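You operate a simulated robot arm through the tools that you are given. There is no shell and no other tool.

The job below is to be done with a simulated robot arm. You get a single attempt, and the scene is never put back.

TASK
Change the mark plate for the one the white ticket names and ink it.
Fine: the old plate goes on the step; lock the new one in. Set down upright: mark plate.

Only the result counts: the job must be done as asked and must still hold three seconds after the hand-in. Knocking over, shifting, dropping, spilling or breaking anything else fails it.

THE ROBOT
A 6-joint arm with a two-finger gripper, fixed in place. Base frame: the origin is at the foot of the arm, x ahead of it, y to its left, z up. Units: mm, degrees, N and s.
With the tool pointing down near the work surface it reaches from about 300 to 840 mm from the base axis. Its first joint turns from -166.0 to 166.0 degrees. Payload 2.45 kg.
The tool frame sits at the grasp point between the pads (the TCP): z along the fingers, y along the line on which they close. The tips reach 20 mm beyond it. Largest opening 140 mm; the body of the gripper starts 168 mm behind the TCP.
Orientation is that of the tool frame in the base frame, as a unit quaternion [x, y, z, w]. With the fingers straight down and closing along the base's y, the tool's x points along the base's -x, its y along +y and its z along -z.

THE INTERFACE
- The arm moves only by the tool play_rows. Its arguments are lists of equal length, an entry for each row: "rot": the turn, a rotation vector about the tool's x, y, z in units of 45 degrees (1.0 is 45 degrees), a list of three; "dp": the shift along the tool's x, y, z in units of 300 mm (1.0 is 300 mm), a list of three; "hand": the opening, from 0 (shut) to 1 (fully open). In form: {"rot": [[rx, ry, rz], ...], "dp": [[dx, dy, dz], ...], "hand": [hand, ...]}. A call has 1 to 20 rows; each row is the pose to reach, as a shift and turn from the pose commanded when the call began, along the tool's axes at that moment. A call with a number of a shift or a turn outside -1 to 1 is refused whole. A row lasts 0.2 s, in which the tool goes at most 50 mm and 8.6 degrees; a call with a longer step from one row to the next is refused whole, and so is a gripper value outside its range. A pose out of reach is approached as far as the arm can. The call stops where the force on the tool passes 50 N (or 10 N more than at its start, if that is more) or the arm is blocked; 0.2 s more then pass. Each finger travels about 45 mm/s and halts on what it meets, pressing with about 40 N; the grip force reading is that of the motor and also rises with nothing between the fingers. The clock runs only during rows and for 0.2 s after the last one: add rows that repeat a pose to give the fingers time. The reply holds the time, the measured pose of the TCP, the force on the tool along the base axes, the opening and the grip force, in the units named above and with some noise, with the torque about the TCP (base axes, N m) and any sound that the robot's microphone picked up.
- Cameras (640 x 400 px; columns grow to the right, rows downward): "scene" is fixed at [51, -661, 1406.7]; the picture's right is [0.66, -0.75, 0.00], its down [-0.24, -0.21, -0.95] and it looks along [0.71, 0.63, -0.32] (base axes); focal length 327 px, centre (320, 200). "wrist" rides on the gripper at [78, 11, -209] in the tool frame; the picture's right is [-0.14, 0.99, 0.00], its down [-0.92, -0.13, -0.37] and it looks along [-0.37, -0.05, 0.93] (tool axes); focal length 280 px, centre (320, 200). There is no depth. A picture from a camera that has moved, and an enlarged one, comes with that camera's place and axes in the base frame and with its lens. The place of the scene camera against the robot may be out by one fixed shift of up to 18 mm in any direction.
- grab_frame(camera): a new picture of that camera. It takes no simulated time.
- lift_body(by): slides the trunk up (or, below 0, down) by that many mm; the arm rides with it, the base frame stays. It gives what a move gives, with no picture.
- inspect(camera, box): a new picture of the part [left, top, right, bottom] of that camera's present view, enlarged. It takes no simulated time.
- job_done(): hands the job in; it is judged then, once.

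Nothing tells you positions but the pictures and the camera data. Unless the task says otherwise, let go and move clear before handing in.

The tools are called after "Emit:" by a JSON object that holds its "method" and its "body". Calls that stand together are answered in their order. play_rows: Moves the arm, as the interface text tells. Its arguments: {"type":"object","properties":{"rot":{"type":"array"},"dp":{"type":"array"},"hand":{"type":"array"}},"required":["rot","dp","hand"]} The other tools are called the same way: lift_body (by) slides the trunk up or down; grab_frame (camera) takes a picture; inspect (camera, box) takes an enlarged picture of a part of a camera's view; job_done () hands the job in.

At the start:

```text
time: 0.0
eef_pos: [521.9, -259.6, 1312.9]
orientation: [0.001, 1.0, 0.0, 0.0]
ft_force: [0.2, -0.5, 0.1]
wrist_torque: [0.0, 0.0, 0.01]
gripper_width: 140.0
gripper_force: 0.0
trunk travel left (down, up): [-150.0, 80.0]
```

scene: 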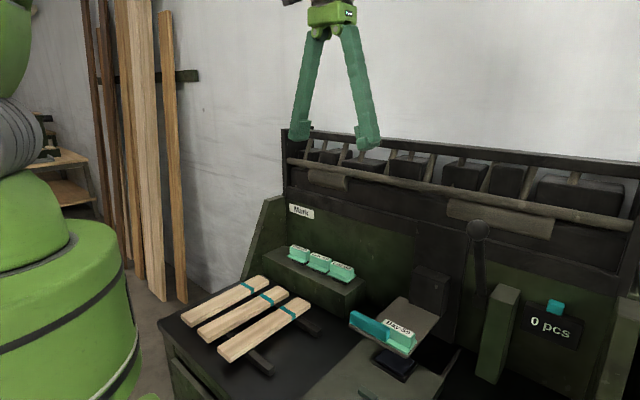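
wrist: 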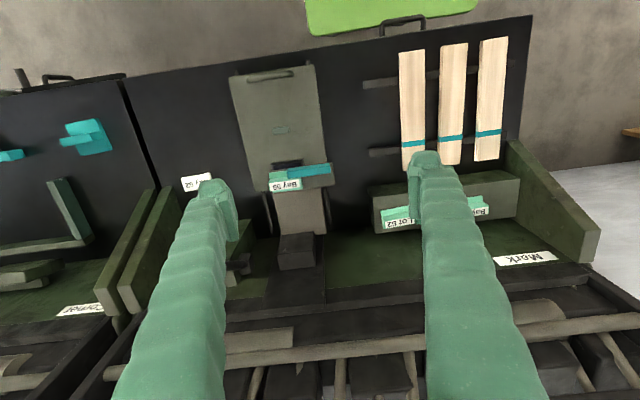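

I see a bench with a "Mark" station: plates on a step, a press-like holder with a plate "Bay 56"(?), wooden laths, a white ticket somewhere. I will enlarge the views first.

Emit:
{"method": "inspect", "body": {"camera": "scene", "box": [260, 190, 420, 290]}}

Emit:
{"method": "inspect", "body": {"camera": "scene", "box": [330, 270, 490, 400]}}

Emit:
{"method": "inspect", "body": {"camera": "scene", "box": [440, 200, 640, 400]}}

Emit:
{"method": "inspect", "body": {"camera": "wrist", "box": [160, 60, 360, 280]}}

Emit:
{"method": "inspect", "body": {"camera": "wrist", "box": [350, 20, 610, 280]}}

Emit:
{"method": "inspect", "body": {"camera": "wrist", "box": [0, 60, 200, 330]}}

```text
4.00 times, centred on (340, 240) of scene
camera zoom: at [51.0, -661.0, 1406.7], right [0.66, -0.75, 0.0], down [-0.24, -0.21, -0.95], along [0.71, 0.63, -0.32], focal length 1308 px, centre (240, 40)
```

zoom: 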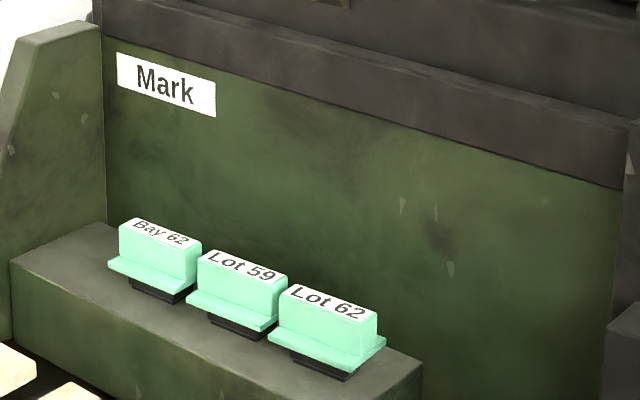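

```text
3.08 times, centred on (410, 335) of scene
camera zoom: at [51.0, -661.0, 1406.7], right [0.66, -0.75, 0.0], down [-0.24, -0.21, -0.95], along [0.71, 0.63, -0.32], focal length 1006 px, centre (43, -215)
```

zoom: 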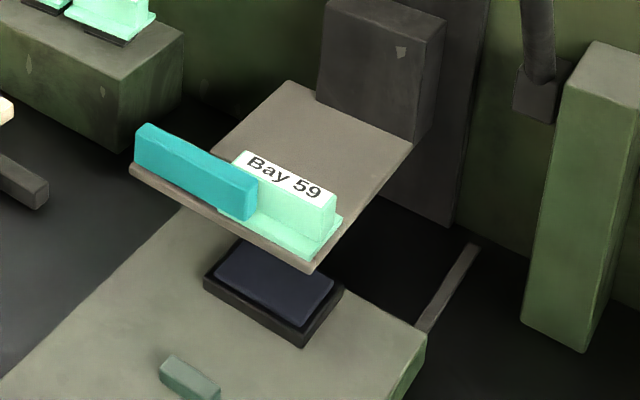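

```text
2.00 times, centred on (540, 300) of scene
camera zoom: at [51.0, -661.0, 1406.7], right [0.66, -0.75, 0.0], down [-0.24, -0.21, -0.95], along [0.71, 0.63, -0.32], focal length 654 px, centre (-120, 0)
```

zoom: 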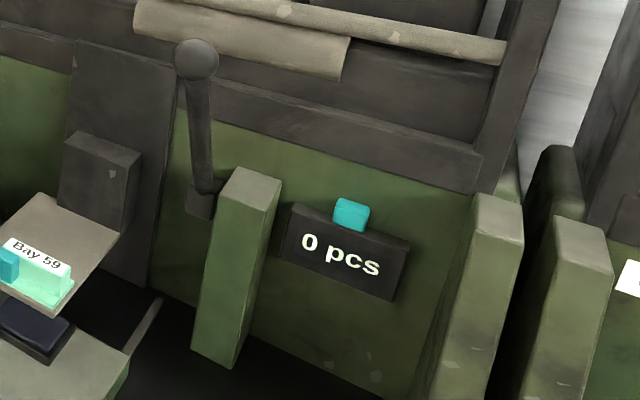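

```text
1.82 times, centred on (260, 170) of wrist
camera zoom: at [444.7, -248.9, 1522.6], right [0.14, 0.99, 0.0], down [0.92, -0.13, 0.37], along [0.37, -0.05, -0.93], focal length 510 px, centre (429, 254)
```

zoom: 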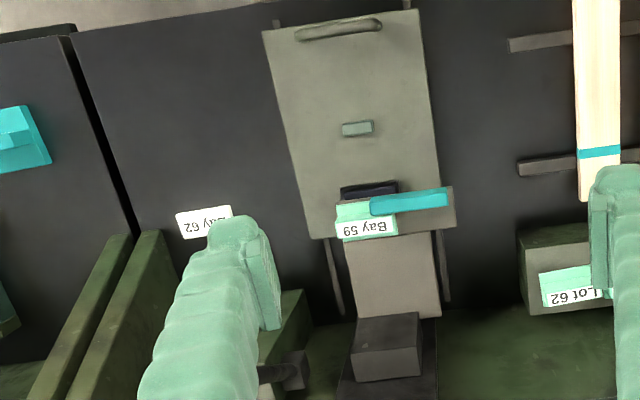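

```text
1.54 times, centred on (480, 150) of wrist
camera zoom: at [444.7, -248.9, 1522.6], right [0.14, 0.99, 0.0], down [0.92, -0.13, 0.37], along [0.37, -0.05, -0.93], focal length 431 px, centre (74, 277)
```

zoom: 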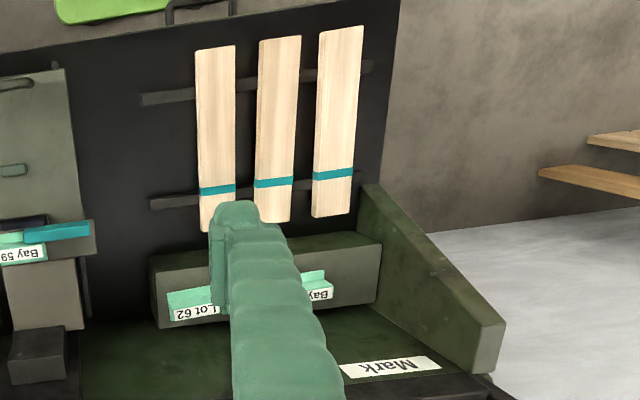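

```text
1.48 times, centred on (100, 195) of wrist
camera zoom: at [444.7, -248.9, 1522.6], right [0.14, 0.99, 0.0], down [0.92, -0.13, 0.37], along [0.37, -0.05, -0.93], focal length 415 px, centre (646, 207)
```

zoom: 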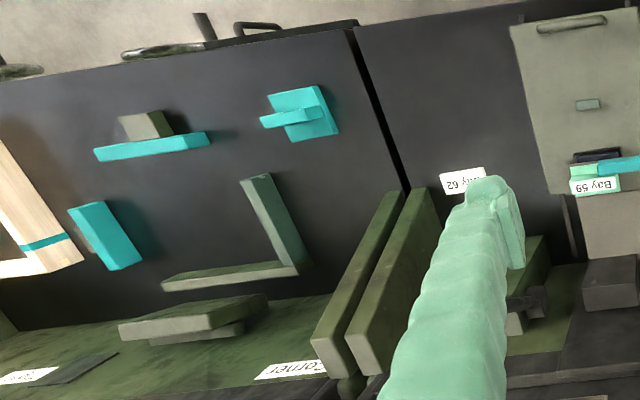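

The ticket lies right of the press (reads "…ay 62", to be confirmed), and the press head holds "Bay 59" at about (665, -367, 847). I move the wrist camera over the press for a closer look.

Emit:
{"method": "play_rows", "body": {"rot": [[0, 0, 0], [0, 0, 0], [0, 0, 0], [0, 0, 0], [0, 0, 0]], "dp": [[-0.025, -0.047, 0.108], [-0.05, -0.094, 0.217], [-0.076, -0.141, 0.326], [-0.101, -0.188, 0.434], [-0.127, -0.235, 0.543]], "hand": [1, 1, 1, 1, 1]}}

Emit:
{"method": "grab_frame", "body": {"camera": "wrist"}}

Emit:
{"method": "grab_frame", "body": {"camera": "scene"}}

```text
time: 1.2
eef_pos: [560.6, -329.9, 1150.3]
orientation: [0.001, 1.0, 0.0, 0.0]
ft_force: [-0.1, -0.4, -0.4]
wrist_torque: [0.04, 0.05, -0.01]
gripper_width: 139.8
gripper_force: 0.0
trunk travel left (down, up): [-150.0, 80.0]
```

```text
taken
camera wrist: at [484.0, -319.4, 1359.6], right [0.14, 0.99, 0.0], down [0.92, -0.13, 0.37], along [0.36, -0.05, -0.93], focal length 280 px, centre (320, 200)
```

wrist: 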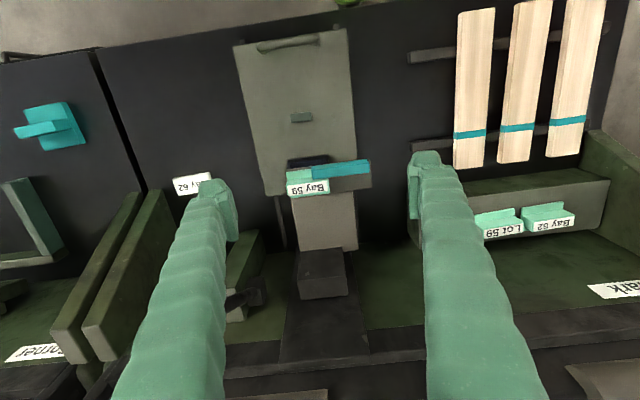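

```text
taken
```

scene: 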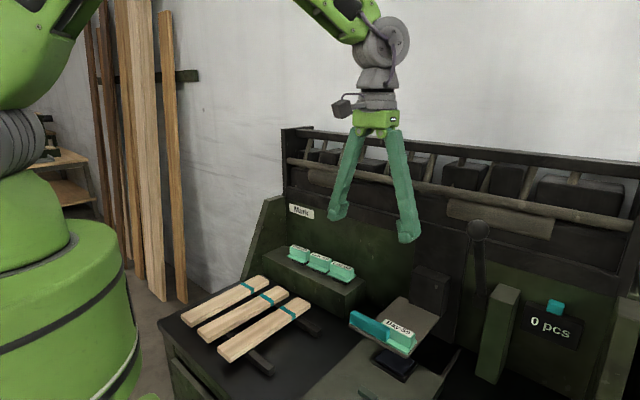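

Emit:
{"method": "inspect", "body": {"camera": "wrist", "box": [160, 150, 240, 210]}}

Emit:
{"method": "inspect", "body": {"camera": "wrist", "box": [220, 130, 400, 310]}}

Emit:
{"method": "inspect", "body": {"camera": "wrist", "box": [400, 130, 640, 310]}}

```text
6.67 times, centred on (200, 180) of wrist
camera zoom: at [484.0, -319.4, 1359.6], right [0.14, 0.99, 0.0], down [0.92, -0.13, 0.37], along [0.36, -0.05, -0.93], focal length 1869 px, centre (1120, 333)
```

zoom: 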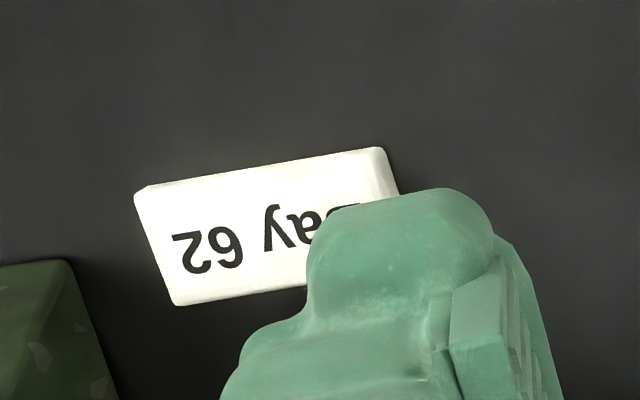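

```text
2.22 times, centred on (310, 220) of wrist
camera zoom: at [484.0, -319.4, 1359.6], right [0.14, 0.99, 0.0], down [0.92, -0.13, 0.37], along [0.36, -0.05, -0.93], focal length 623 px, centre (342, 156)
```

zoom: 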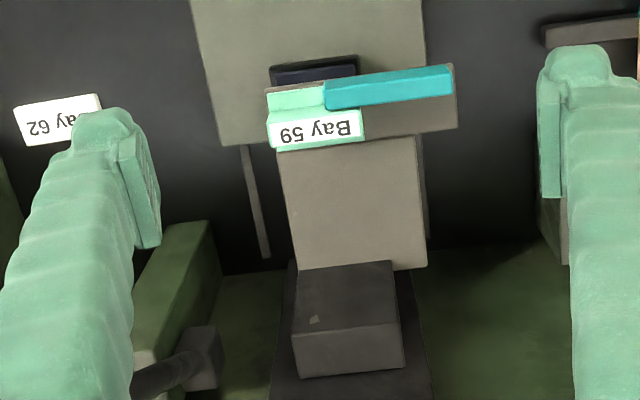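

```text
2.22 times, centred on (520, 220) of wrist
camera zoom: at [484.0, -319.4, 1359.6], right [0.14, 0.99, 0.0], down [0.92, -0.13, 0.37], along [0.36, -0.05, -0.93], focal length 623 px, centre (-124, 156)
```

zoom: 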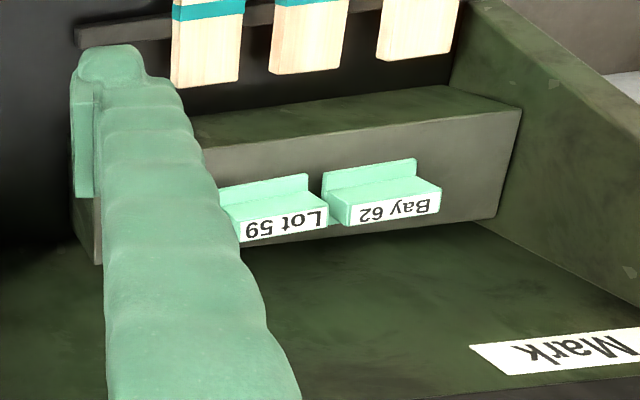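

Ticket confirmed: "Bay 62", which is the leftmost plate on the step. Next I tilt the hand forward to look at the press head and its teal lock bar from the front.

Emit:
{"method": "play_rows", "body": {"rot": [[0, -0.125, 0], [0, -0.25, 0], [0, -0.375, 0], [0, -0.5, 0], [0, -0.625, 0], [0, -0.75, 0], [0, -0.875, 0], [0, -1, 0]], "dp": [[-0.01, -0.017, 0.089], [-0.019, -0.034, 0.178], [-0.029, -0.051, 0.266], [-0.038, -0.068, 0.355], [-0.048, -0.085, 0.444], [-0.058, -0.103, 0.533], [-0.067, -0.12, 0.621], [-0.077, -0.137, 0.71]], "hand": [1, 1, 1, 1, 1, 1, 1, 1]}}

Emit:
{"method": "grab_frame", "body": {"camera": "wrist"}}

Emit:
{"method": "grab_frame", "body": {"camera": "scene"}}

Emit:
{"method": "inspect", "body": {"camera": "wrist", "box": [200, 130, 440, 280]}}

```text
time: 3.0
eef_pos: [584.3, -369.8, 938.5]
orientation: [0.001, 0.923, 0.0, 0.384]
ft_force: [0.9, 0.4, 0.2]
wrist_torque: [0.02, 0.01, 0.02]
gripper_width: 140.0
gripper_force: 0.0
trunk travel left (down, up): [-150.0, 80.0]
```

```text
taken
camera wrist: at [381.8, -359.6, 1028.9], right [0.1, 0.99, 0.1], down [0.39, -0.13, 0.91], along [0.92, -0.05, -0.4], focal length 280 px, centre (320, 200)
```

wrist: 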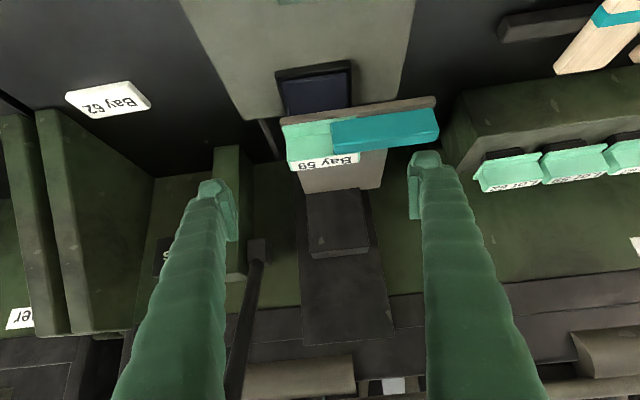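

```text
taken
```

scene: 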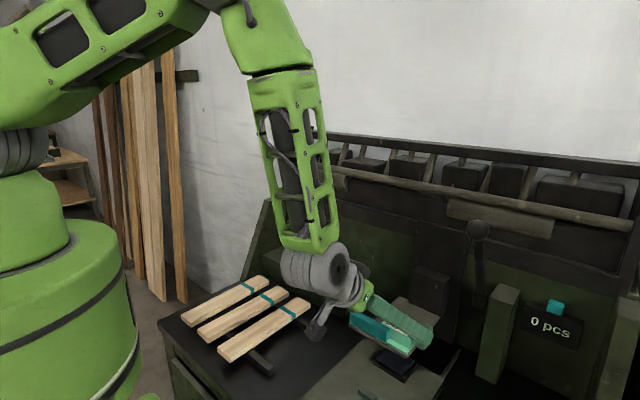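

```text
2.67 times, centred on (320, 205) of wrist
camera zoom: at [381.8, -359.6, 1028.9], right [0.1, 0.99, 0.1], down [0.39, -0.13, 0.91], along [0.92, -0.05, -0.4], focal length 748 px, centre (320, 187)
```

zoom: 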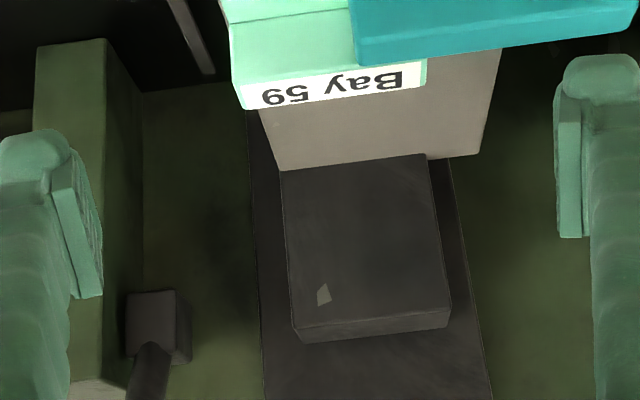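

Emit:
{"method": "inspect", "body": {"camera": "wrist", "box": [260, 50, 460, 200]}}

Emit:
{"method": "inspect", "body": {"camera": "wrist", "box": [440, 80, 640, 220]}}

Emit:
{"method": "inspect", "body": {"camera": "wrist", "box": [120, 0, 460, 200]}}

```text
2.67 times, centred on (360, 125) of wrist
camera zoom: at [381.8, -359.6, 1028.9], right [0.1, 0.99, 0.1], down [0.39, -0.13, 0.91], along [0.92, -0.05, -0.4], focal length 748 px, centre (213, 400)
```

zoom: 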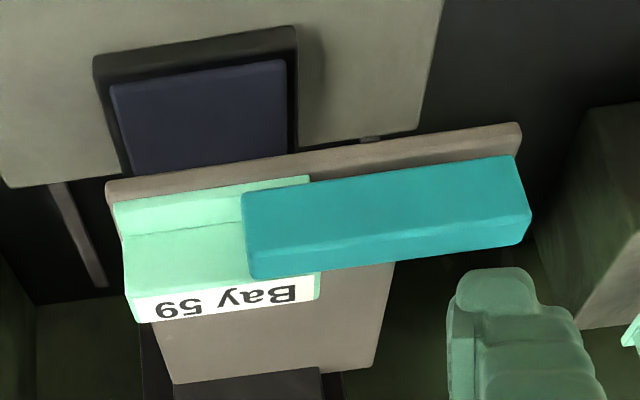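

```text
2.86 times, centred on (540, 150) of wrist
camera zoom: at [381.8, -359.6, 1028.9], right [0.1, 0.99, 0.1], down [0.39, -0.13, 0.91], along [0.92, -0.05, -0.4], focal length 801 px, centre (-309, 343)
```

zoom: 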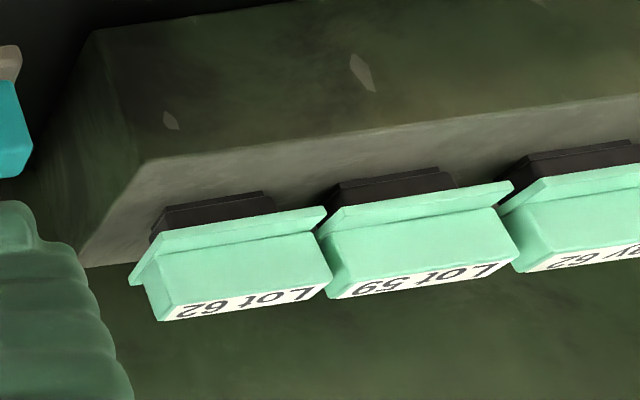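

```text
1.88 times, centred on (290, 100) of wrist
camera zoom: at [381.8, -359.6, 1028.9], right [0.1, 0.99, 0.1], down [0.39, -0.13, 0.91], along [0.92, -0.05, -0.4], focal length 528 px, centre (376, 388)
```

zoom: 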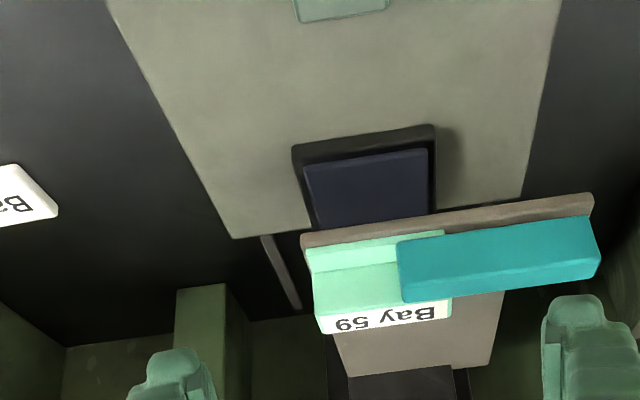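

The Bay 59 plate sits at about (649, -365, label z 868), the ink pad is directly underneath (x≈613–685, z≈770), and the lock bar covers the left half of the plate's flange. I go low and level to see under the head.

Emit:
{"method": "play_rows", "body": {"rot": [[0, -0.139, 0], [0, -0.278, 0], [0, -0.417, 0], [0, -0.556, 0]], "dp": [[0.107, 0.004, 0.008], [0.214, 0.008, 0.016], [0.322, 0.012, 0.023], [0.429, 0.017, 0.031]], "hand": [1, 1, 1, 1]}}

Emit:
{"method": "grab_frame", "body": {"camera": "wrist"}}

Emit:
{"method": "inspect", "body": {"camera": "wrist", "box": [220, 100, 420, 225]}}

Emit:
{"method": "inspect", "body": {"camera": "wrist", "box": [120, 140, 360, 400]}}

Emit:
{"method": "inspect", "body": {"camera": "wrist", "box": [400, 100, 640, 260]}}

```text
time: 4.0
eef_pos: [523.2, -445.3, 836.3]
orientation: [0.003, 0.82, 0.031, 0.572]
ft_force: [0.1, 0.0, 1.1]
wrist_torque: [0.02, -0.03, 0.08]
gripper_width: 140.0
gripper_force: 0.0
out of reach, approached as far as the arm can: row 1, 2, 3, 4
trunk travel left (down, up): [-150.0, 80.0]
```

```text
taken
camera wrist: at [301.4, -441.7, 835.4], right [0.02, 0.98, 0.18], down [-0.02, -0.18, 0.98], along [1.0, -0.02, 0.02], focal length 280 px, centre (320, 200)
```

wrist: 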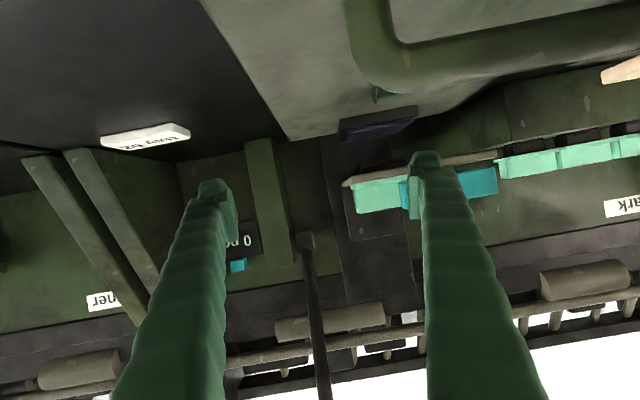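

```text
3.20 times, centred on (320, 162) of wrist
camera zoom: at [301.4, -441.7, 835.4], right [0.02, 0.98, 0.18], down [-0.02, -0.18, 0.98], along [1.0, -0.02, 0.02], focal length 897 px, centre (320, 320)
```

zoom: 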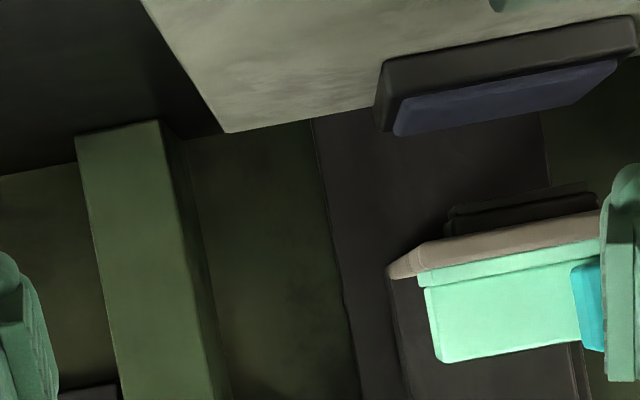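

```text
1.54 times, centred on (240, 270) of wrist
camera zoom: at [301.4, -441.7, 835.4], right [0.02, 0.98, 0.18], down [-0.02, -0.18, 0.98], along [1.0, -0.02, 0.02], focal length 431 px, centre (443, 92)
```

zoom: 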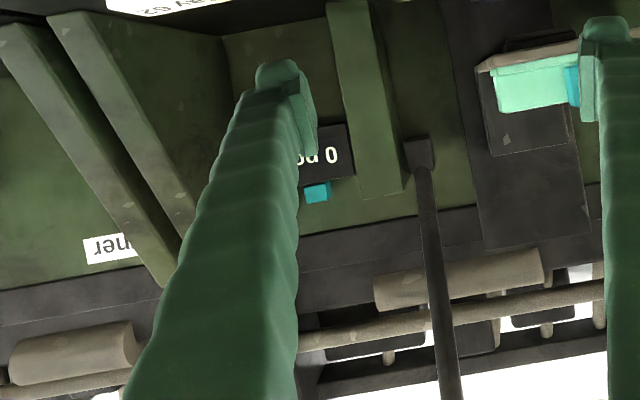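

```text
2.50 times, centred on (520, 180) of wrist
camera zoom: at [301.4, -441.7, 835.4], right [0.02, 0.98, 0.18], down [-0.02, -0.18, 0.98], along [1.0, -0.02, 0.02], focal length 701 px, centre (-180, 250)
```

zoom: 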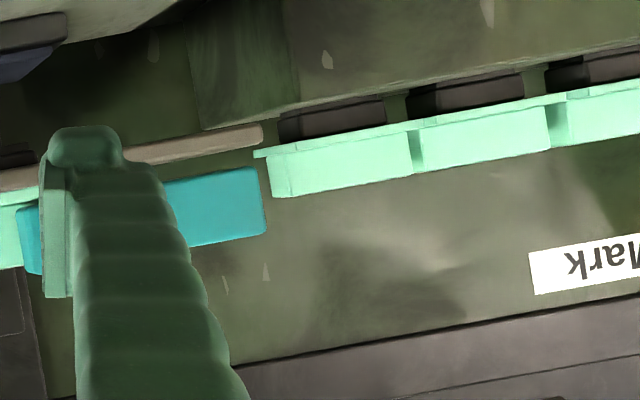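

The stamp hangs ~30 mm above the pad, so the lever should bring the head down onto it. That last pose was out of reach, so I back out and check where I end up.

Emit:
{"method": "play_rows", "body": {"rot": [[0, 0.139, 0], [0, 0.278, 0], [0, 0.417, 0], [0, 0.556, 0], [0, 0.556, 0]], "dp": [[-0.1, -0.004, 0.038], [-0.2, -0.008, 0.076], [-0.3, -0.013, 0.115], [-0.402, -0.017, 0.153], [-0.402, -0.017, 0.153]], "hand": [1, 1, 1, 1, 1]}}

```text
time: 5.2
eef_pos: [609.9, -452.9, 936.0]
orientation: [-0.004, 0.925, 0.031, 0.379]
ft_force: [-0.7, -0.6, 0.1]
wrist_torque: [-0.03, 0.0, -0.03]
gripper_width: 140.1
gripper_force: 0.0
trunk travel left (down, up): [-150.0, 80.0]
```

Emit:
{"method": "play_rows", "body": {"rot": [[0.0135, 0.165, 0.0017], [0.027, 0.33, 0.0033], [0.0405, 0.495, 0.005], [0.054, 0.66, 0.0067], [0.0675, 0.825, 0.0083], [0.081, 0.99, 0.01]], "dp": [[-0.035, 0.09, -0.071], [-0.07, 0.18, -0.142], [-0.105, 0.27, -0.213], [-0.139, 0.36, -0.285], [-0.174, 0.45, -0.356], [-0.209, 0.54, -0.427]], "hand": [1, 1, 1, 1, 1, 1]}}

Emit:
{"method": "grab_frame", "body": {"camera": "wrist"}}

```text
time: 6.6
eef_pos: [559.0, -300.5, 1080.1]
orientation: [-0.001, 1.0, -0.001, 0.0]
ft_force: [-0.4, 0.3, -0.1]
wrist_torque: [-0.05, -0.01, -0.02]
gripper_width: 140.0
gripper_force: 0.1
trunk travel left (down, up): [-150.0, 80.0]
```

```text
taken
camera wrist: at [481.2, -289.9, 1288.8], right [0.14, 0.99, 0.0], down [0.92, -0.13, 0.37], along [0.36, -0.05, -0.93], focal length 280 px, centre (320, 200)
```

wrist: 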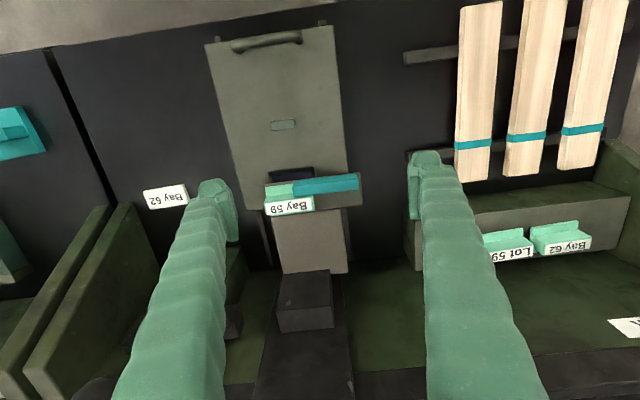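

Hand upright again. Now I turn it 90° so the fingers close along x, hovering over the lock bar's free left part.

Emit:
{"method": "play_rows", "body": {"rot": [[0, 0, -0.167], [0, 0, -0.333], [0, 0, -0.5], [0, 0, -0.667], [0, 0, -0.833], [0, 0, -1]], "dp": [[-0.023, 0.005, 0.022], [-0.046, 0.011, 0.044], [-0.068, 0.016, 0.066], [-0.091, 0.022, 0.088], [-0.114, 0.028, 0.111], [-0.137, 0.033, 0.133]], "hand": [1, 1, 1, 1, 1, 1]}}

Emit:
{"method": "play_rows", "body": {"rot": [[0, 0, -0.167], [0, 0, -0.333], [0, 0, -0.5], [0, 0, -0.667], [0, 0, -0.833], [0, 0, -1]], "dp": [[-0.012, -0.008, 0.033], [-0.024, -0.016, 0.067], [-0.036, -0.024, 0.1], [-0.047, -0.031, 0.133], [-0.059, -0.039, 0.167], [-0.071, -0.047, 0.2]], "hand": [1, 1, 1, 1, 1, 1]}}

Emit:
{"method": "grab_frame", "body": {"camera": "wrist"}}

Emit:
{"method": "grab_frame", "body": {"camera": "scene"}}

```text
time: 8.0
eef_pos: [600.5, -290.7, 1037.9]
orientation: [-0.384, 0.923, 0.0, 0.001]
ft_force: [-0.3, 0.6, -1.1]
wrist_torque: [0.03, 0.03, 0.0]
gripper_width: 140.2
gripper_force: 0.1
trunk travel left (down, up): [-150.0, 80.0]
```

```text
time: 9.4
eef_pos: [625.4, -286.6, 979.1]
orientation: [0.709, -0.705, 0.002, 0.0]
ft_force: [0.1, 0.7, -0.9]
wrist_torque: [0.0, 0.02, 0.0]
gripper_width: 140.1
gripper_force: 0.0
trunk travel left (down, up): [-150.0, 80.0]
```

```text
taken
camera wrist: at [615.7, -364.8, 1188.0], right [-0.99, 0.13, 0.0], down [0.12, 0.92, 0.37], along [0.05, 0.37, -0.93], focal length 280 px, centre (320, 200)
```

wrist: 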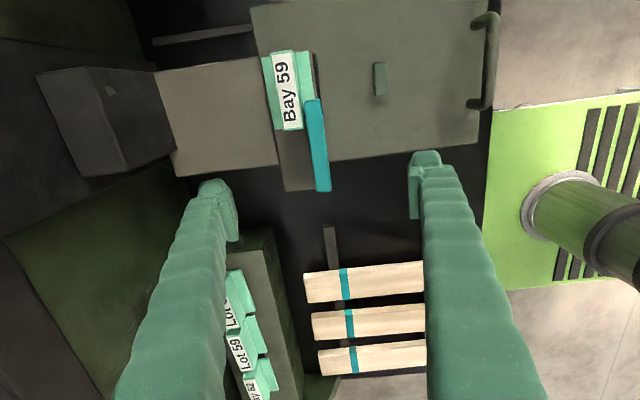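

```text
taken
```

scene: 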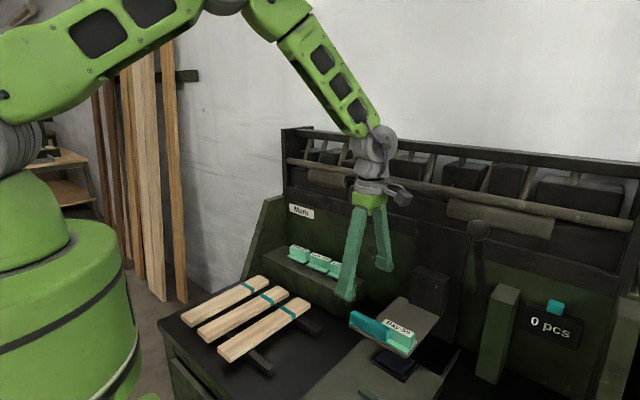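

Emit:
{"method": "inspect", "body": {"camera": "wrist", "box": [220, 30, 380, 210]}}

Emit:
{"method": "inspect", "body": {"camera": "wrist", "box": [180, 220, 440, 400]}}

```text
2.22 times, centred on (300, 120) of wrist
camera zoom: at [615.7, -364.8, 1188.0], right [-0.99, 0.13, 0.0], down [0.12, 0.92, 0.37], along [0.05, 0.37, -0.93], focal length 623 px, centre (364, 378)
```

zoom: 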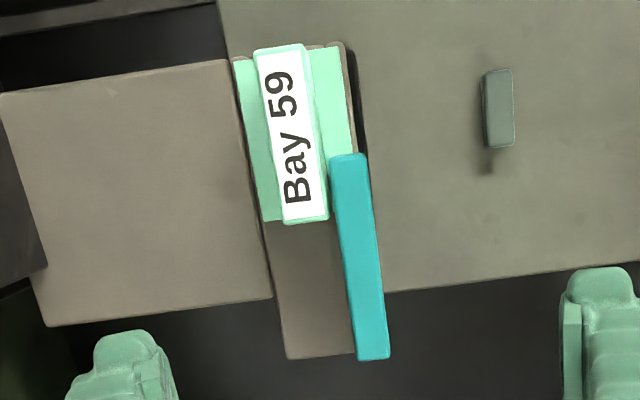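

```text
2.22 times, centred on (310, 310) of wrist
camera zoom: at [615.7, -364.8, 1188.0], right [-0.99, 0.13, 0.0], down [0.12, 0.92, 0.37], along [0.05, 0.37, -0.93], focal length 623 px, centre (342, -44)
```

zoom: 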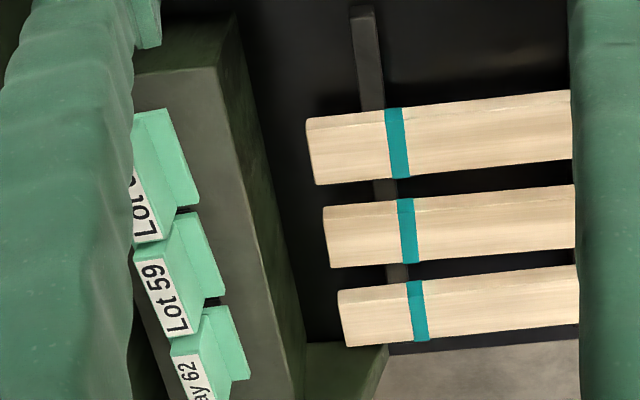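

The lock bar spans y≈-354…-245 at x≈627, top z≈870; plate label centre ≈(652, -366, 868). I part-close the fingers and descend over the bar's free end at y≈-285.

Emit:
{"method": "play_rows", "body": {"rot": [[0, 0, 0], [0, 0, 0], [0, 0, 0], [0, 0, 0], [0, 0, 0], [0, 0, 0]], "dp": [[-0.001, -0.001, 0.05], [-0.002, -0.002, 0.1], [-0.003, -0.003, 0.15], [-0.004, -0.004, 0.2], [-0.005, -0.005, 0.263], [-0.005, -0.005, 0.263]], "hand": [0.34, 0.34, 0.34, 0.34, 0.34, 0.34]}}

Emit:
{"method": "grab_frame", "body": {"camera": "wrist"}}

Emit:
{"method": "inspect", "body": {"camera": "wrist", "box": [240, 100, 400, 220]}}

Emit:
{"method": "inspect", "body": {"camera": "scene", "box": [310, 200, 470, 400]}}

```text
time: 10.8
eef_pos: [626.9, -282.7, 899.3]
orientation: [0.708, -0.706, 0.0, 0.0]
ft_force: [0.1, 0.0, 0.4]
wrist_torque: [0.0, 0.03, -0.01]
gripper_width: 47.9
gripper_force: 0.1
trunk travel left (down, up): [-150.0, 80.0]
```

```text
taken
camera wrist: at [617.9, -362.1, 1109.2], right [-0.99, 0.14, 0.0], down [0.13, 0.92, 0.37], along [0.05, 0.37, -0.93], focal length 280 px, centre (320, 200)
```

wrist: 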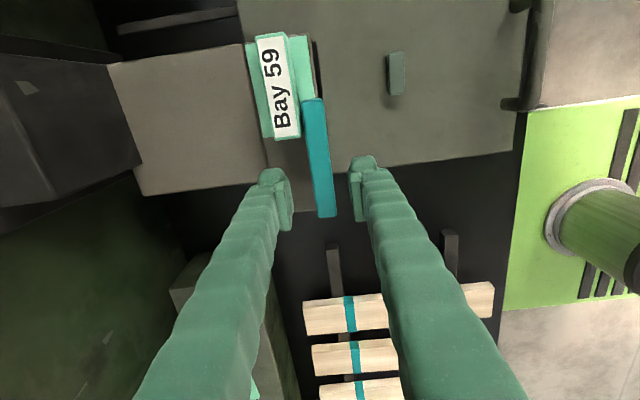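

```text
3.33 times, centred on (320, 160) of wrist
camera zoom: at [617.9, -362.1, 1109.2], right [-0.99, 0.14, 0.0], down [0.13, 0.92, 0.37], along [0.05, 0.37, -0.93], focal length 935 px, centre (320, 333)
```

zoom: 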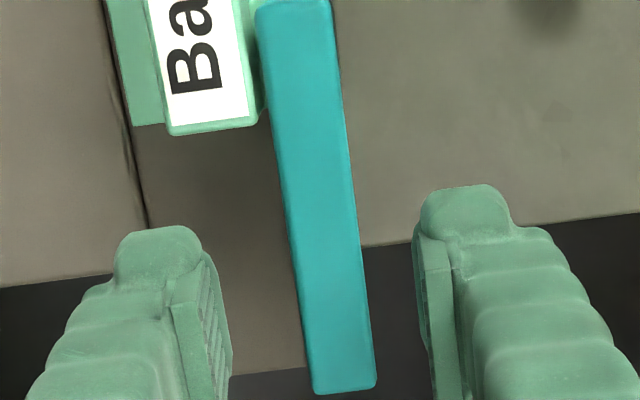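

```text
2.00 times, centred on (390, 300) of scene
camera zoom: at [51.0, -661.0, 1406.7], right [0.66, -0.75, 0.0], down [-0.24, -0.21, -0.95], along [0.71, 0.63, -0.32], focal length 654 px, centre (180, 0)
```

zoom: 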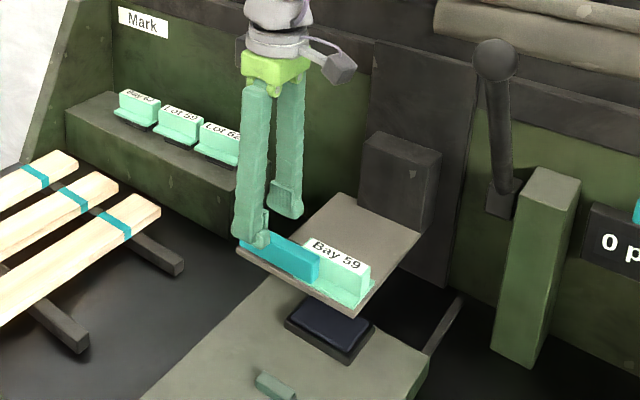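

Bar is centred between the fingers, top z≈872. I descend to z≈864 and close on it.

Emit:
{"method": "play_rows", "body": {"rot": [[0, 0, 0], [0, 0, 0], [0, 0, 0], [0, 0, 0], [0, 0, 0], [0, 0, 0], [0, 0, 0]], "dp": [[0, 0.001, 0.05], [0, 0.002, 0.1], [0, 0.003, 0.118], [0, 0.003, 0.118], [0, 0.003, 0.118], [0, 0.003, 0.118], [0, 0.003, 0.118]], "hand": [0.34, 0.34, 0.34, 0.2, 0.08, 0.08, 0.08]}}

Emit:
{"method": "grab_frame", "body": {"camera": "wrist"}}

Emit:
{"method": "inspect", "body": {"camera": "scene", "box": [310, 240, 470, 400]}}

```text
time: 12.4
eef_pos: [625.7, -282.9, 864.8]
orientation: [0.708, -0.706, -0.001, -0.001]
ft_force: [-4.2, -0.4, -1.7]
wrist_torque: [-0.07, 0.04, -0.07]
gripper_width: 18.2
gripper_force: 43.2
trunk travel left (down, up): [-150.0, 80.0]
```

```text
taken
camera wrist: at [615.8, -362.7, 1074.1], right [-0.99, 0.14, 0.0], down [0.13, 0.92, 0.37], along [0.05, 0.37, -0.93], focal length 280 px, centre (320, 200)
```

wrist: 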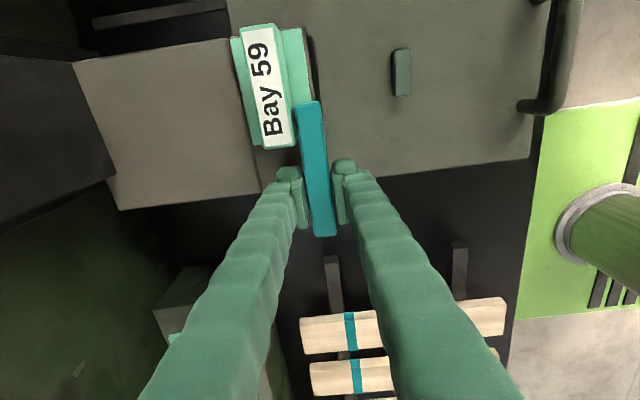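

```text
2.50 times, centred on (390, 320) of scene
camera zoom: at [51.0, -661.0, 1406.7], right [0.66, -0.75, 0.0], down [-0.24, -0.21, -0.95], along [0.71, 0.63, -0.32], focal length 818 px, centre (145, -100)
```

zoom: 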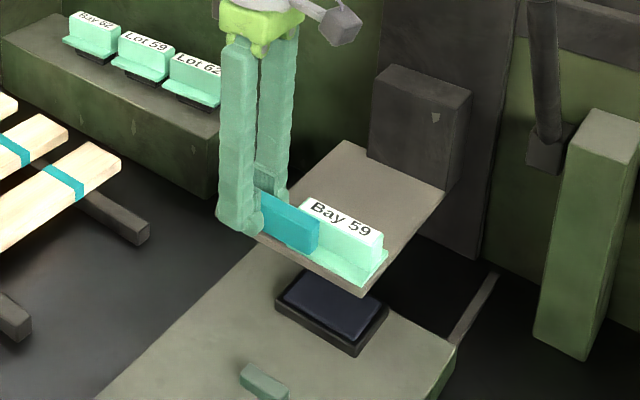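

Bar gripped (18 mm thick). I try sliding it left (+y) in small steps.

Emit:
{"method": "play_rows", "body": {"rot": [[0, 0, 0], [0, 0, 0], [0, 0, 0], [0, 0, 0]], "dp": [[-0.01, 0, 0], [-0.02, 0, 0], [-0.03, 0, 0], [-0.04, 0, 0]], "hand": [0.08, 0.08, 0.08, 0.08]}}

Emit:
{"method": "grab_frame", "body": {"camera": "wrist"}}

```text
time: 13.4
eef_pos: [625.3, -271.5, 864.6]
orientation: [0.708, -0.706, 0.001, -0.001]
ft_force: [-10.8, -1.2, -1.1]
wrist_torque: [0.05, 0.13, -0.13]
gripper_width: 17.9
gripper_force: 43.5
trunk travel left (down, up): [-150.0, 80.0]
```

```text
taken
camera wrist: at [615.7, -350.4, 1074.1], right [-0.99, 0.14, 0.0], down [0.13, 0.92, 0.37], along [0.05, 0.37, -0.93], focal length 280 px, centre (320, 200)
```

wrist: 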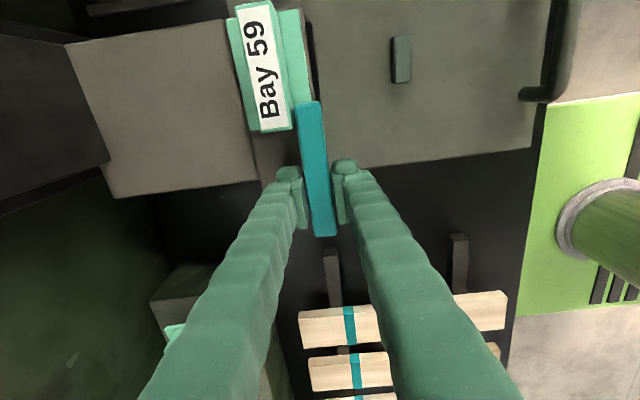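

Emit:
{"method": "play_rows", "body": {"rot": [[0, 0, 0], [0, 0, 0], [0, 0, 0], [0, 0, 0], [0, 0, 0], [0, 0, 0]], "dp": [[-0.015, 0.003, 0], [-0.03, 0.003, 0], [-0.045, 0.003, 0], [-0.06, 0.003, 0], [-0.075, 0.003, 0], [-0.09, 0.003, 0]], "hand": [0.08, 0.08, 0.08, 0.08, 0.08, 0.08]}}

Emit:
{"method": "grab_frame", "body": {"camera": "wrist"}}

Emit:
{"method": "inspect", "body": {"camera": "scene", "box": [310, 240, 470, 400]}}

```text
time: 14.8
eef_pos: [626.0, -245.0, 865.2]
orientation: [0.708, -0.706, 0.001, -0.001]
ft_force: [-6.3, 0.2, -3.7]
wrist_torque: [0.36, 0.06, -0.13]
gripper_width: 18.1
gripper_force: 43.1
trunk travel left (down, up): [-150.0, 80.0]
```

```text
taken
camera wrist: at [615.3, -323.6, 1074.2], right [-0.99, 0.14, 0.0], down [0.13, 0.92, 0.37], along [0.05, 0.37, -0.93], focal length 280 px, centre (320, 200)
```

wrist: 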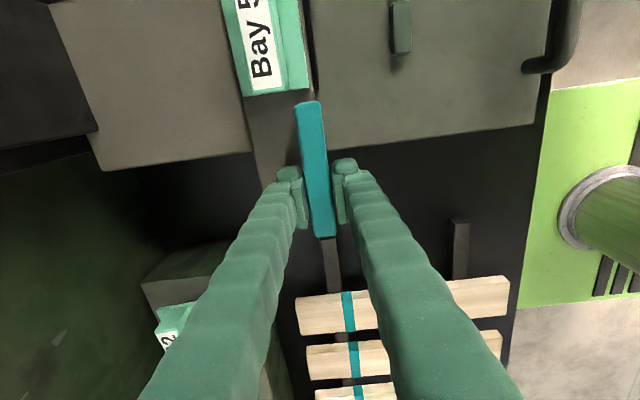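

```text
2.50 times, centred on (390, 320) of scene
camera zoom: at [51.0, -661.0, 1406.7], right [0.66, -0.75, 0.0], down [-0.24, -0.21, -0.95], along [0.71, 0.63, -0.32], focal length 818 px, centre (145, -100)
```

zoom: 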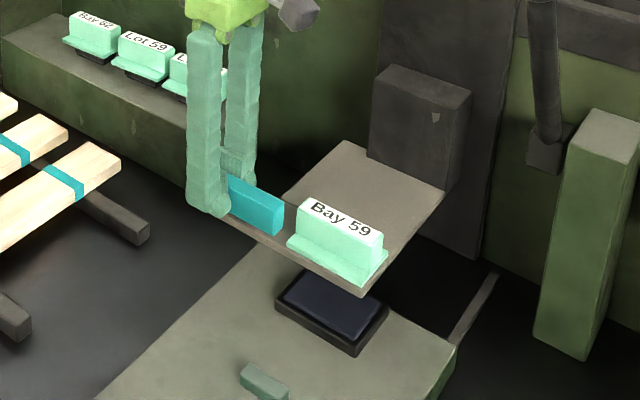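

Bar clears the plate now; a little more for margin, then I release it.

Emit:
{"method": "play_rows", "body": {"rot": [[0, 0, 0], [0, 0, 0], [0, 0, 0]], "dp": [[-0.01, 0.002, 0], [-0.02, 0.002, 0], [-0.03, 0.002, 0]], "hand": [0.08, 0.08, 0.08]}}

Emit:
{"method": "grab_frame", "body": {"camera": "wrist"}}

```text
time: 15.6
eef_pos: [625.5, -238.6, 865.3]
orientation: [0.708, -0.706, 0.002, 0.0]
ft_force: [-4.4, -18.5, -1.7]
wrist_torque: [-0.58, 0.05, -0.1]
gripper_width: 17.9
gripper_force: 43.4
trunk travel left (down, up): [-150.0, 80.0]
```

```text
taken
camera wrist: at [614.9, -317.3, 1074.2], right [-0.99, 0.14, 0.0], down [0.13, 0.92, 0.37], along [0.05, 0.36, -0.93], focal length 280 px, centre (320, 200)
```

wrist: 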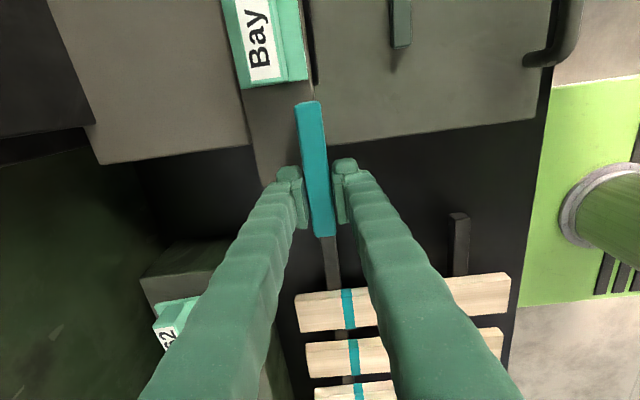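

The slide hit its end stop (-18 N); the lock is open. I release and rise.

Emit:
{"method": "play_rows", "body": {"rot": [[0, 0, 0], [0, 0, 0], [0, 0, 0], [0, 0, 0], [0, 0, 0], [0, 0, 0], [0, 0, 0]], "dp": [[0.008, 0, 0], [0.008, 0, 0], [0.008, 0, 0], [0.008, 0, -0.05], [0.008, 0, -0.15], [0.008, 0, -0.27], [0.008, 0, -0.27]], "hand": [0.08, 0.34, 0.34, 0.34, 0.34, 0.34, 0.34]}}

Emit:
{"method": "grab_frame", "body": {"camera": "wrist"}}

Emit:
{"method": "inspect", "body": {"camera": "scene", "box": [310, 240, 470, 400]}}

```text
time: 17.2
eef_pos: [624.8, -239.0, 946.2]
orientation: [0.708, -0.707, 0.002, -0.001]
ft_force: [0.1, -0.7, -0.3]
wrist_torque: [-0.01, -0.02, 0.01]
gripper_width: 47.4
gripper_force: 0.1
trunk travel left (down, up): [-150.0, 80.0]
```

```text
taken
camera wrist: at [615.6, -317.5, 1155.3], right [-0.99, 0.14, 0.0], down [0.13, 0.92, 0.37], along [0.05, 0.37, -0.93], focal length 280 px, centre (320, 200)
```

wrist: 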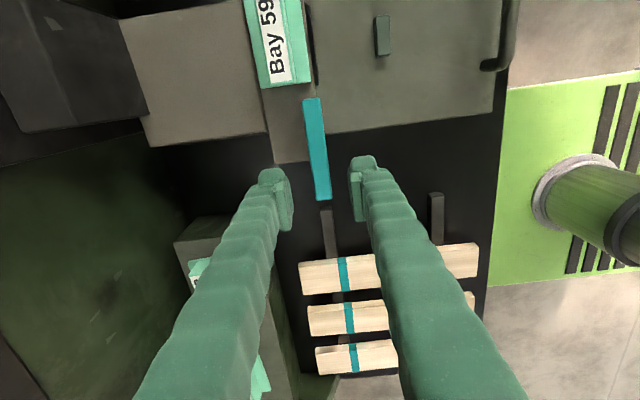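

```text
2.50 times, centred on (390, 320) of scene
camera zoom: at [51.0, -661.0, 1406.7], right [0.66, -0.75, 0.0], down [-0.24, -0.21, -0.95], along [0.71, 0.63, -0.32], focal length 818 px, centre (145, -100)
```

zoom: 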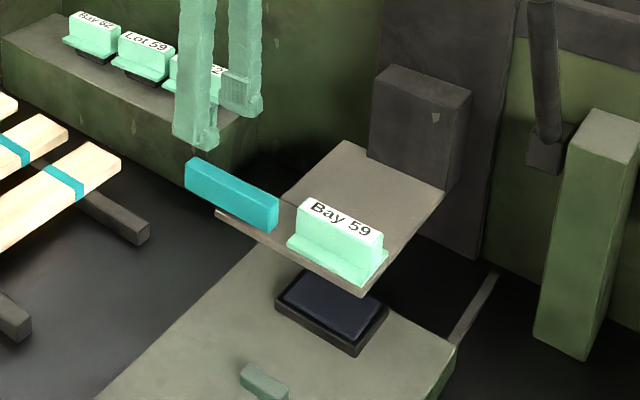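

Now I look over the step from above to choose where the old plate will go.

Emit:
{"method": "play_rows", "body": {"rot": [[0, 0, 0], [0, 0, 0], [0, 0, 0], [0, 0, 0], [0, 0, 0], [0, 0, 0], [0, 0, 0], [0, 0, 0]], "dp": [[-0.117, -0.048, -0.03], [-0.233, -0.096, -0.06], [-0.35, -0.144, -0.09], [-0.467, -0.192, -0.11], [-0.583, -0.239, -0.13], [-0.7, -0.287, -0.15], [-0.817, -0.335, -0.16], [-0.933, -0.383, -0.167]], "hand": [1, 1, 1, 1, 1, 1, 1, 1]}}

Emit:
{"method": "grab_frame", "body": {"camera": "wrist"}}

Emit:
{"method": "inspect", "body": {"camera": "wrist", "box": [180, 60, 400, 260]}}

Emit:
{"method": "grab_frame", "body": {"camera": "scene"}}

```text
time: 19.0
eef_pos: [739.3, 42.0, 995.9]
orientation: [0.707, -0.707, 0.0, -0.001]
ft_force: [-0.3, 0.3, 0.0]
wrist_torque: [0.01, 0.04, 0.02]
gripper_width: 139.9
gripper_force: 0.0
trunk travel left (down, up): [-150.0, 80.0]
```

```text
taken
camera wrist: at [729.4, -36.5, 1205.2], right [-0.99, 0.14, 0.0], down [0.13, 0.92, 0.37], along [0.05, 0.36, -0.93], focal length 280 px, centre (320, 200)
```

wrist: 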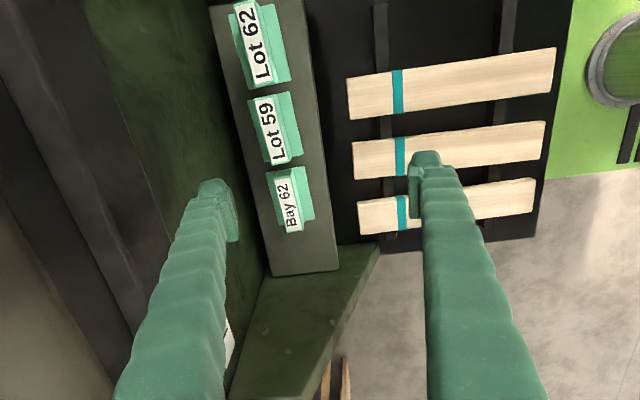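

```text
2.00 times, centred on (290, 160) of wrist
camera zoom: at [729.4, -36.5, 1205.2], right [-0.99, 0.14, 0.0], down [0.13, 0.92, 0.37], along [0.05, 0.36, -0.93], focal length 561 px, centre (380, 280)
```

zoom: 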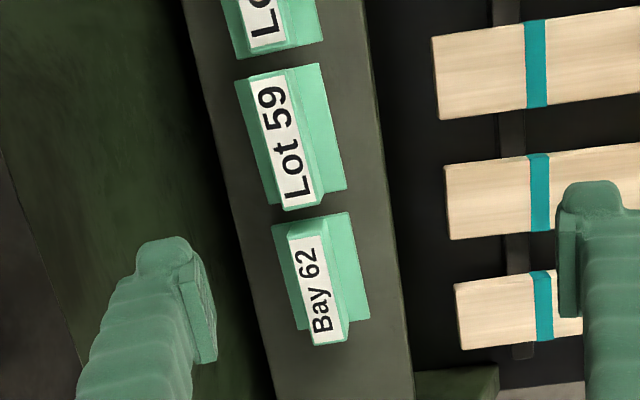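

```text
taken
```

scene: 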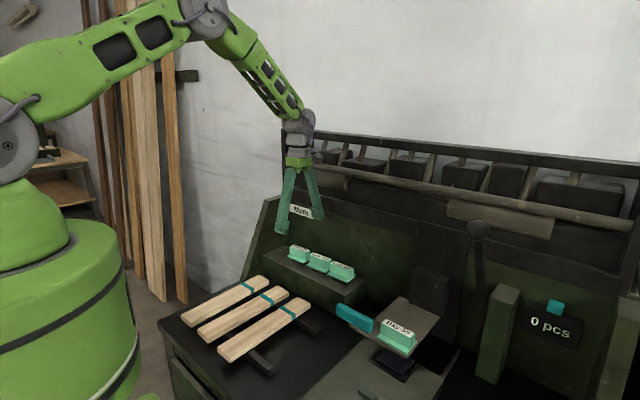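

The step has about 100 mm free at its left end beyond Bay 62 (y≈140–235), enough for the old plate in the same orientation. Next I go over Bay 59 in the head at about (651, -366).

Emit:
{"method": "play_rows", "body": {"rot": [[0, 0, 0], [0, 0, 0], [0, 0, 0], [0, 0, 0], [0, 0, 0], [0, 0, 0], [0, 0, 0], [0, 0, 0]], "dp": [[0.121, 0.037, 0], [0.242, 0.073, 0], [0.363, 0.11, 0], [0.483, 0.147, 0], [0.604, 0.183, 0], [0.725, 0.22, 0], [0.846, 0.256, 0], [0.967, 0.293, 0]], "hand": [0.43, 0.43, 0.43, 0.43, 0.43, 0.43, 0.43, 0.43]}}

Emit:
{"method": "play_rows", "body": {"rot": [[0, 0, 0], [0, 0, 0], [0, 0, 0], [0, 0, 0], [0, 0, 0]], "dp": [[0.1, 0, 0.05], [0.2, 0, 0.1], [0.3, 0, 0.15], [0.393, 0, 0.22], [0.393, 0, 0.25]], "hand": [0.43, 0.43, 0.43, 0.43, 0.43]}}

Emit:
{"method": "grab_frame", "body": {"camera": "wrist"}}

Emit:
{"method": "inspect", "body": {"camera": "wrist", "box": [220, 100, 400, 230]}}

Emit:
{"method": "inspect", "body": {"camera": "scene", "box": [330, 220, 470, 380]}}

```text
time: 20.8
eef_pos: [652.6, -248.8, 995.3]
orientation: [0.708, -0.707, 0.001, -0.001]
ft_force: [-0.5, -1.0, 0.1]
wrist_torque: [0.03, -0.03, -0.01]
gripper_width: 60.5
gripper_force: 0.0
trunk travel left (down, up): [-150.0, 80.0]
```

```text
time: 22.0
eef_pos: [653.2, -367.3, 920.1]
orientation: [0.708, -0.706, 0.001, -0.001]
ft_force: [0.8, -0.1, 0.1]
wrist_torque: [-0.02, 0.02, 0.0]
gripper_width: 60.1
gripper_force: 0.0
trunk travel left (down, up): [-150.0, 80.0]
```

```text
taken
camera wrist: at [642.3, -445.9, 1129.5], right [-0.99, 0.14, 0.0], down [0.13, 0.92, 0.37], along [0.05, 0.37, -0.93], focal length 280 px, centre (320, 200)
```

wrist: 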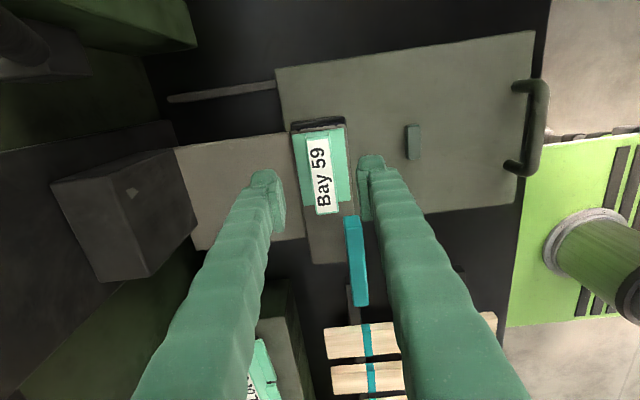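

```text
3.08 times, centred on (310, 165) of wrist
camera zoom: at [642.3, -445.9, 1129.5], right [-0.99, 0.14, 0.0], down [0.13, 0.92, 0.37], along [0.05, 0.37, -0.93], focal length 863 px, centre (351, 308)
```

zoom: 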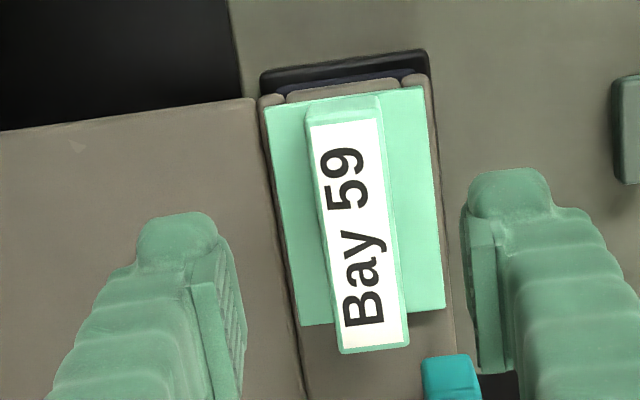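

```text
2.50 times, centred on (400, 300) of scene
camera zoom: at [51.0, -661.0, 1406.7], right [0.66, -0.75, 0.0], down [-0.24, -0.21, -0.95], along [0.71, 0.63, -0.32], focal length 818 px, centre (120, -50)
```

zoom: 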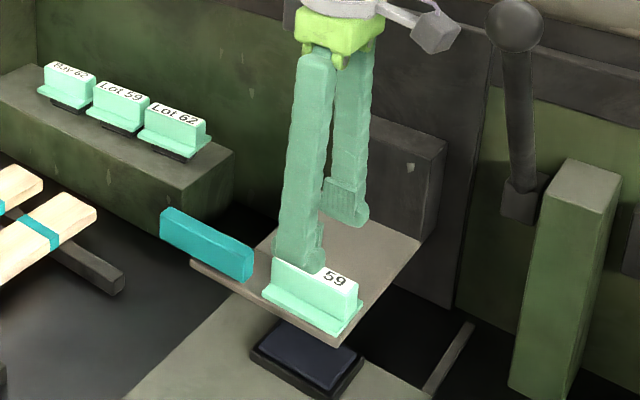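

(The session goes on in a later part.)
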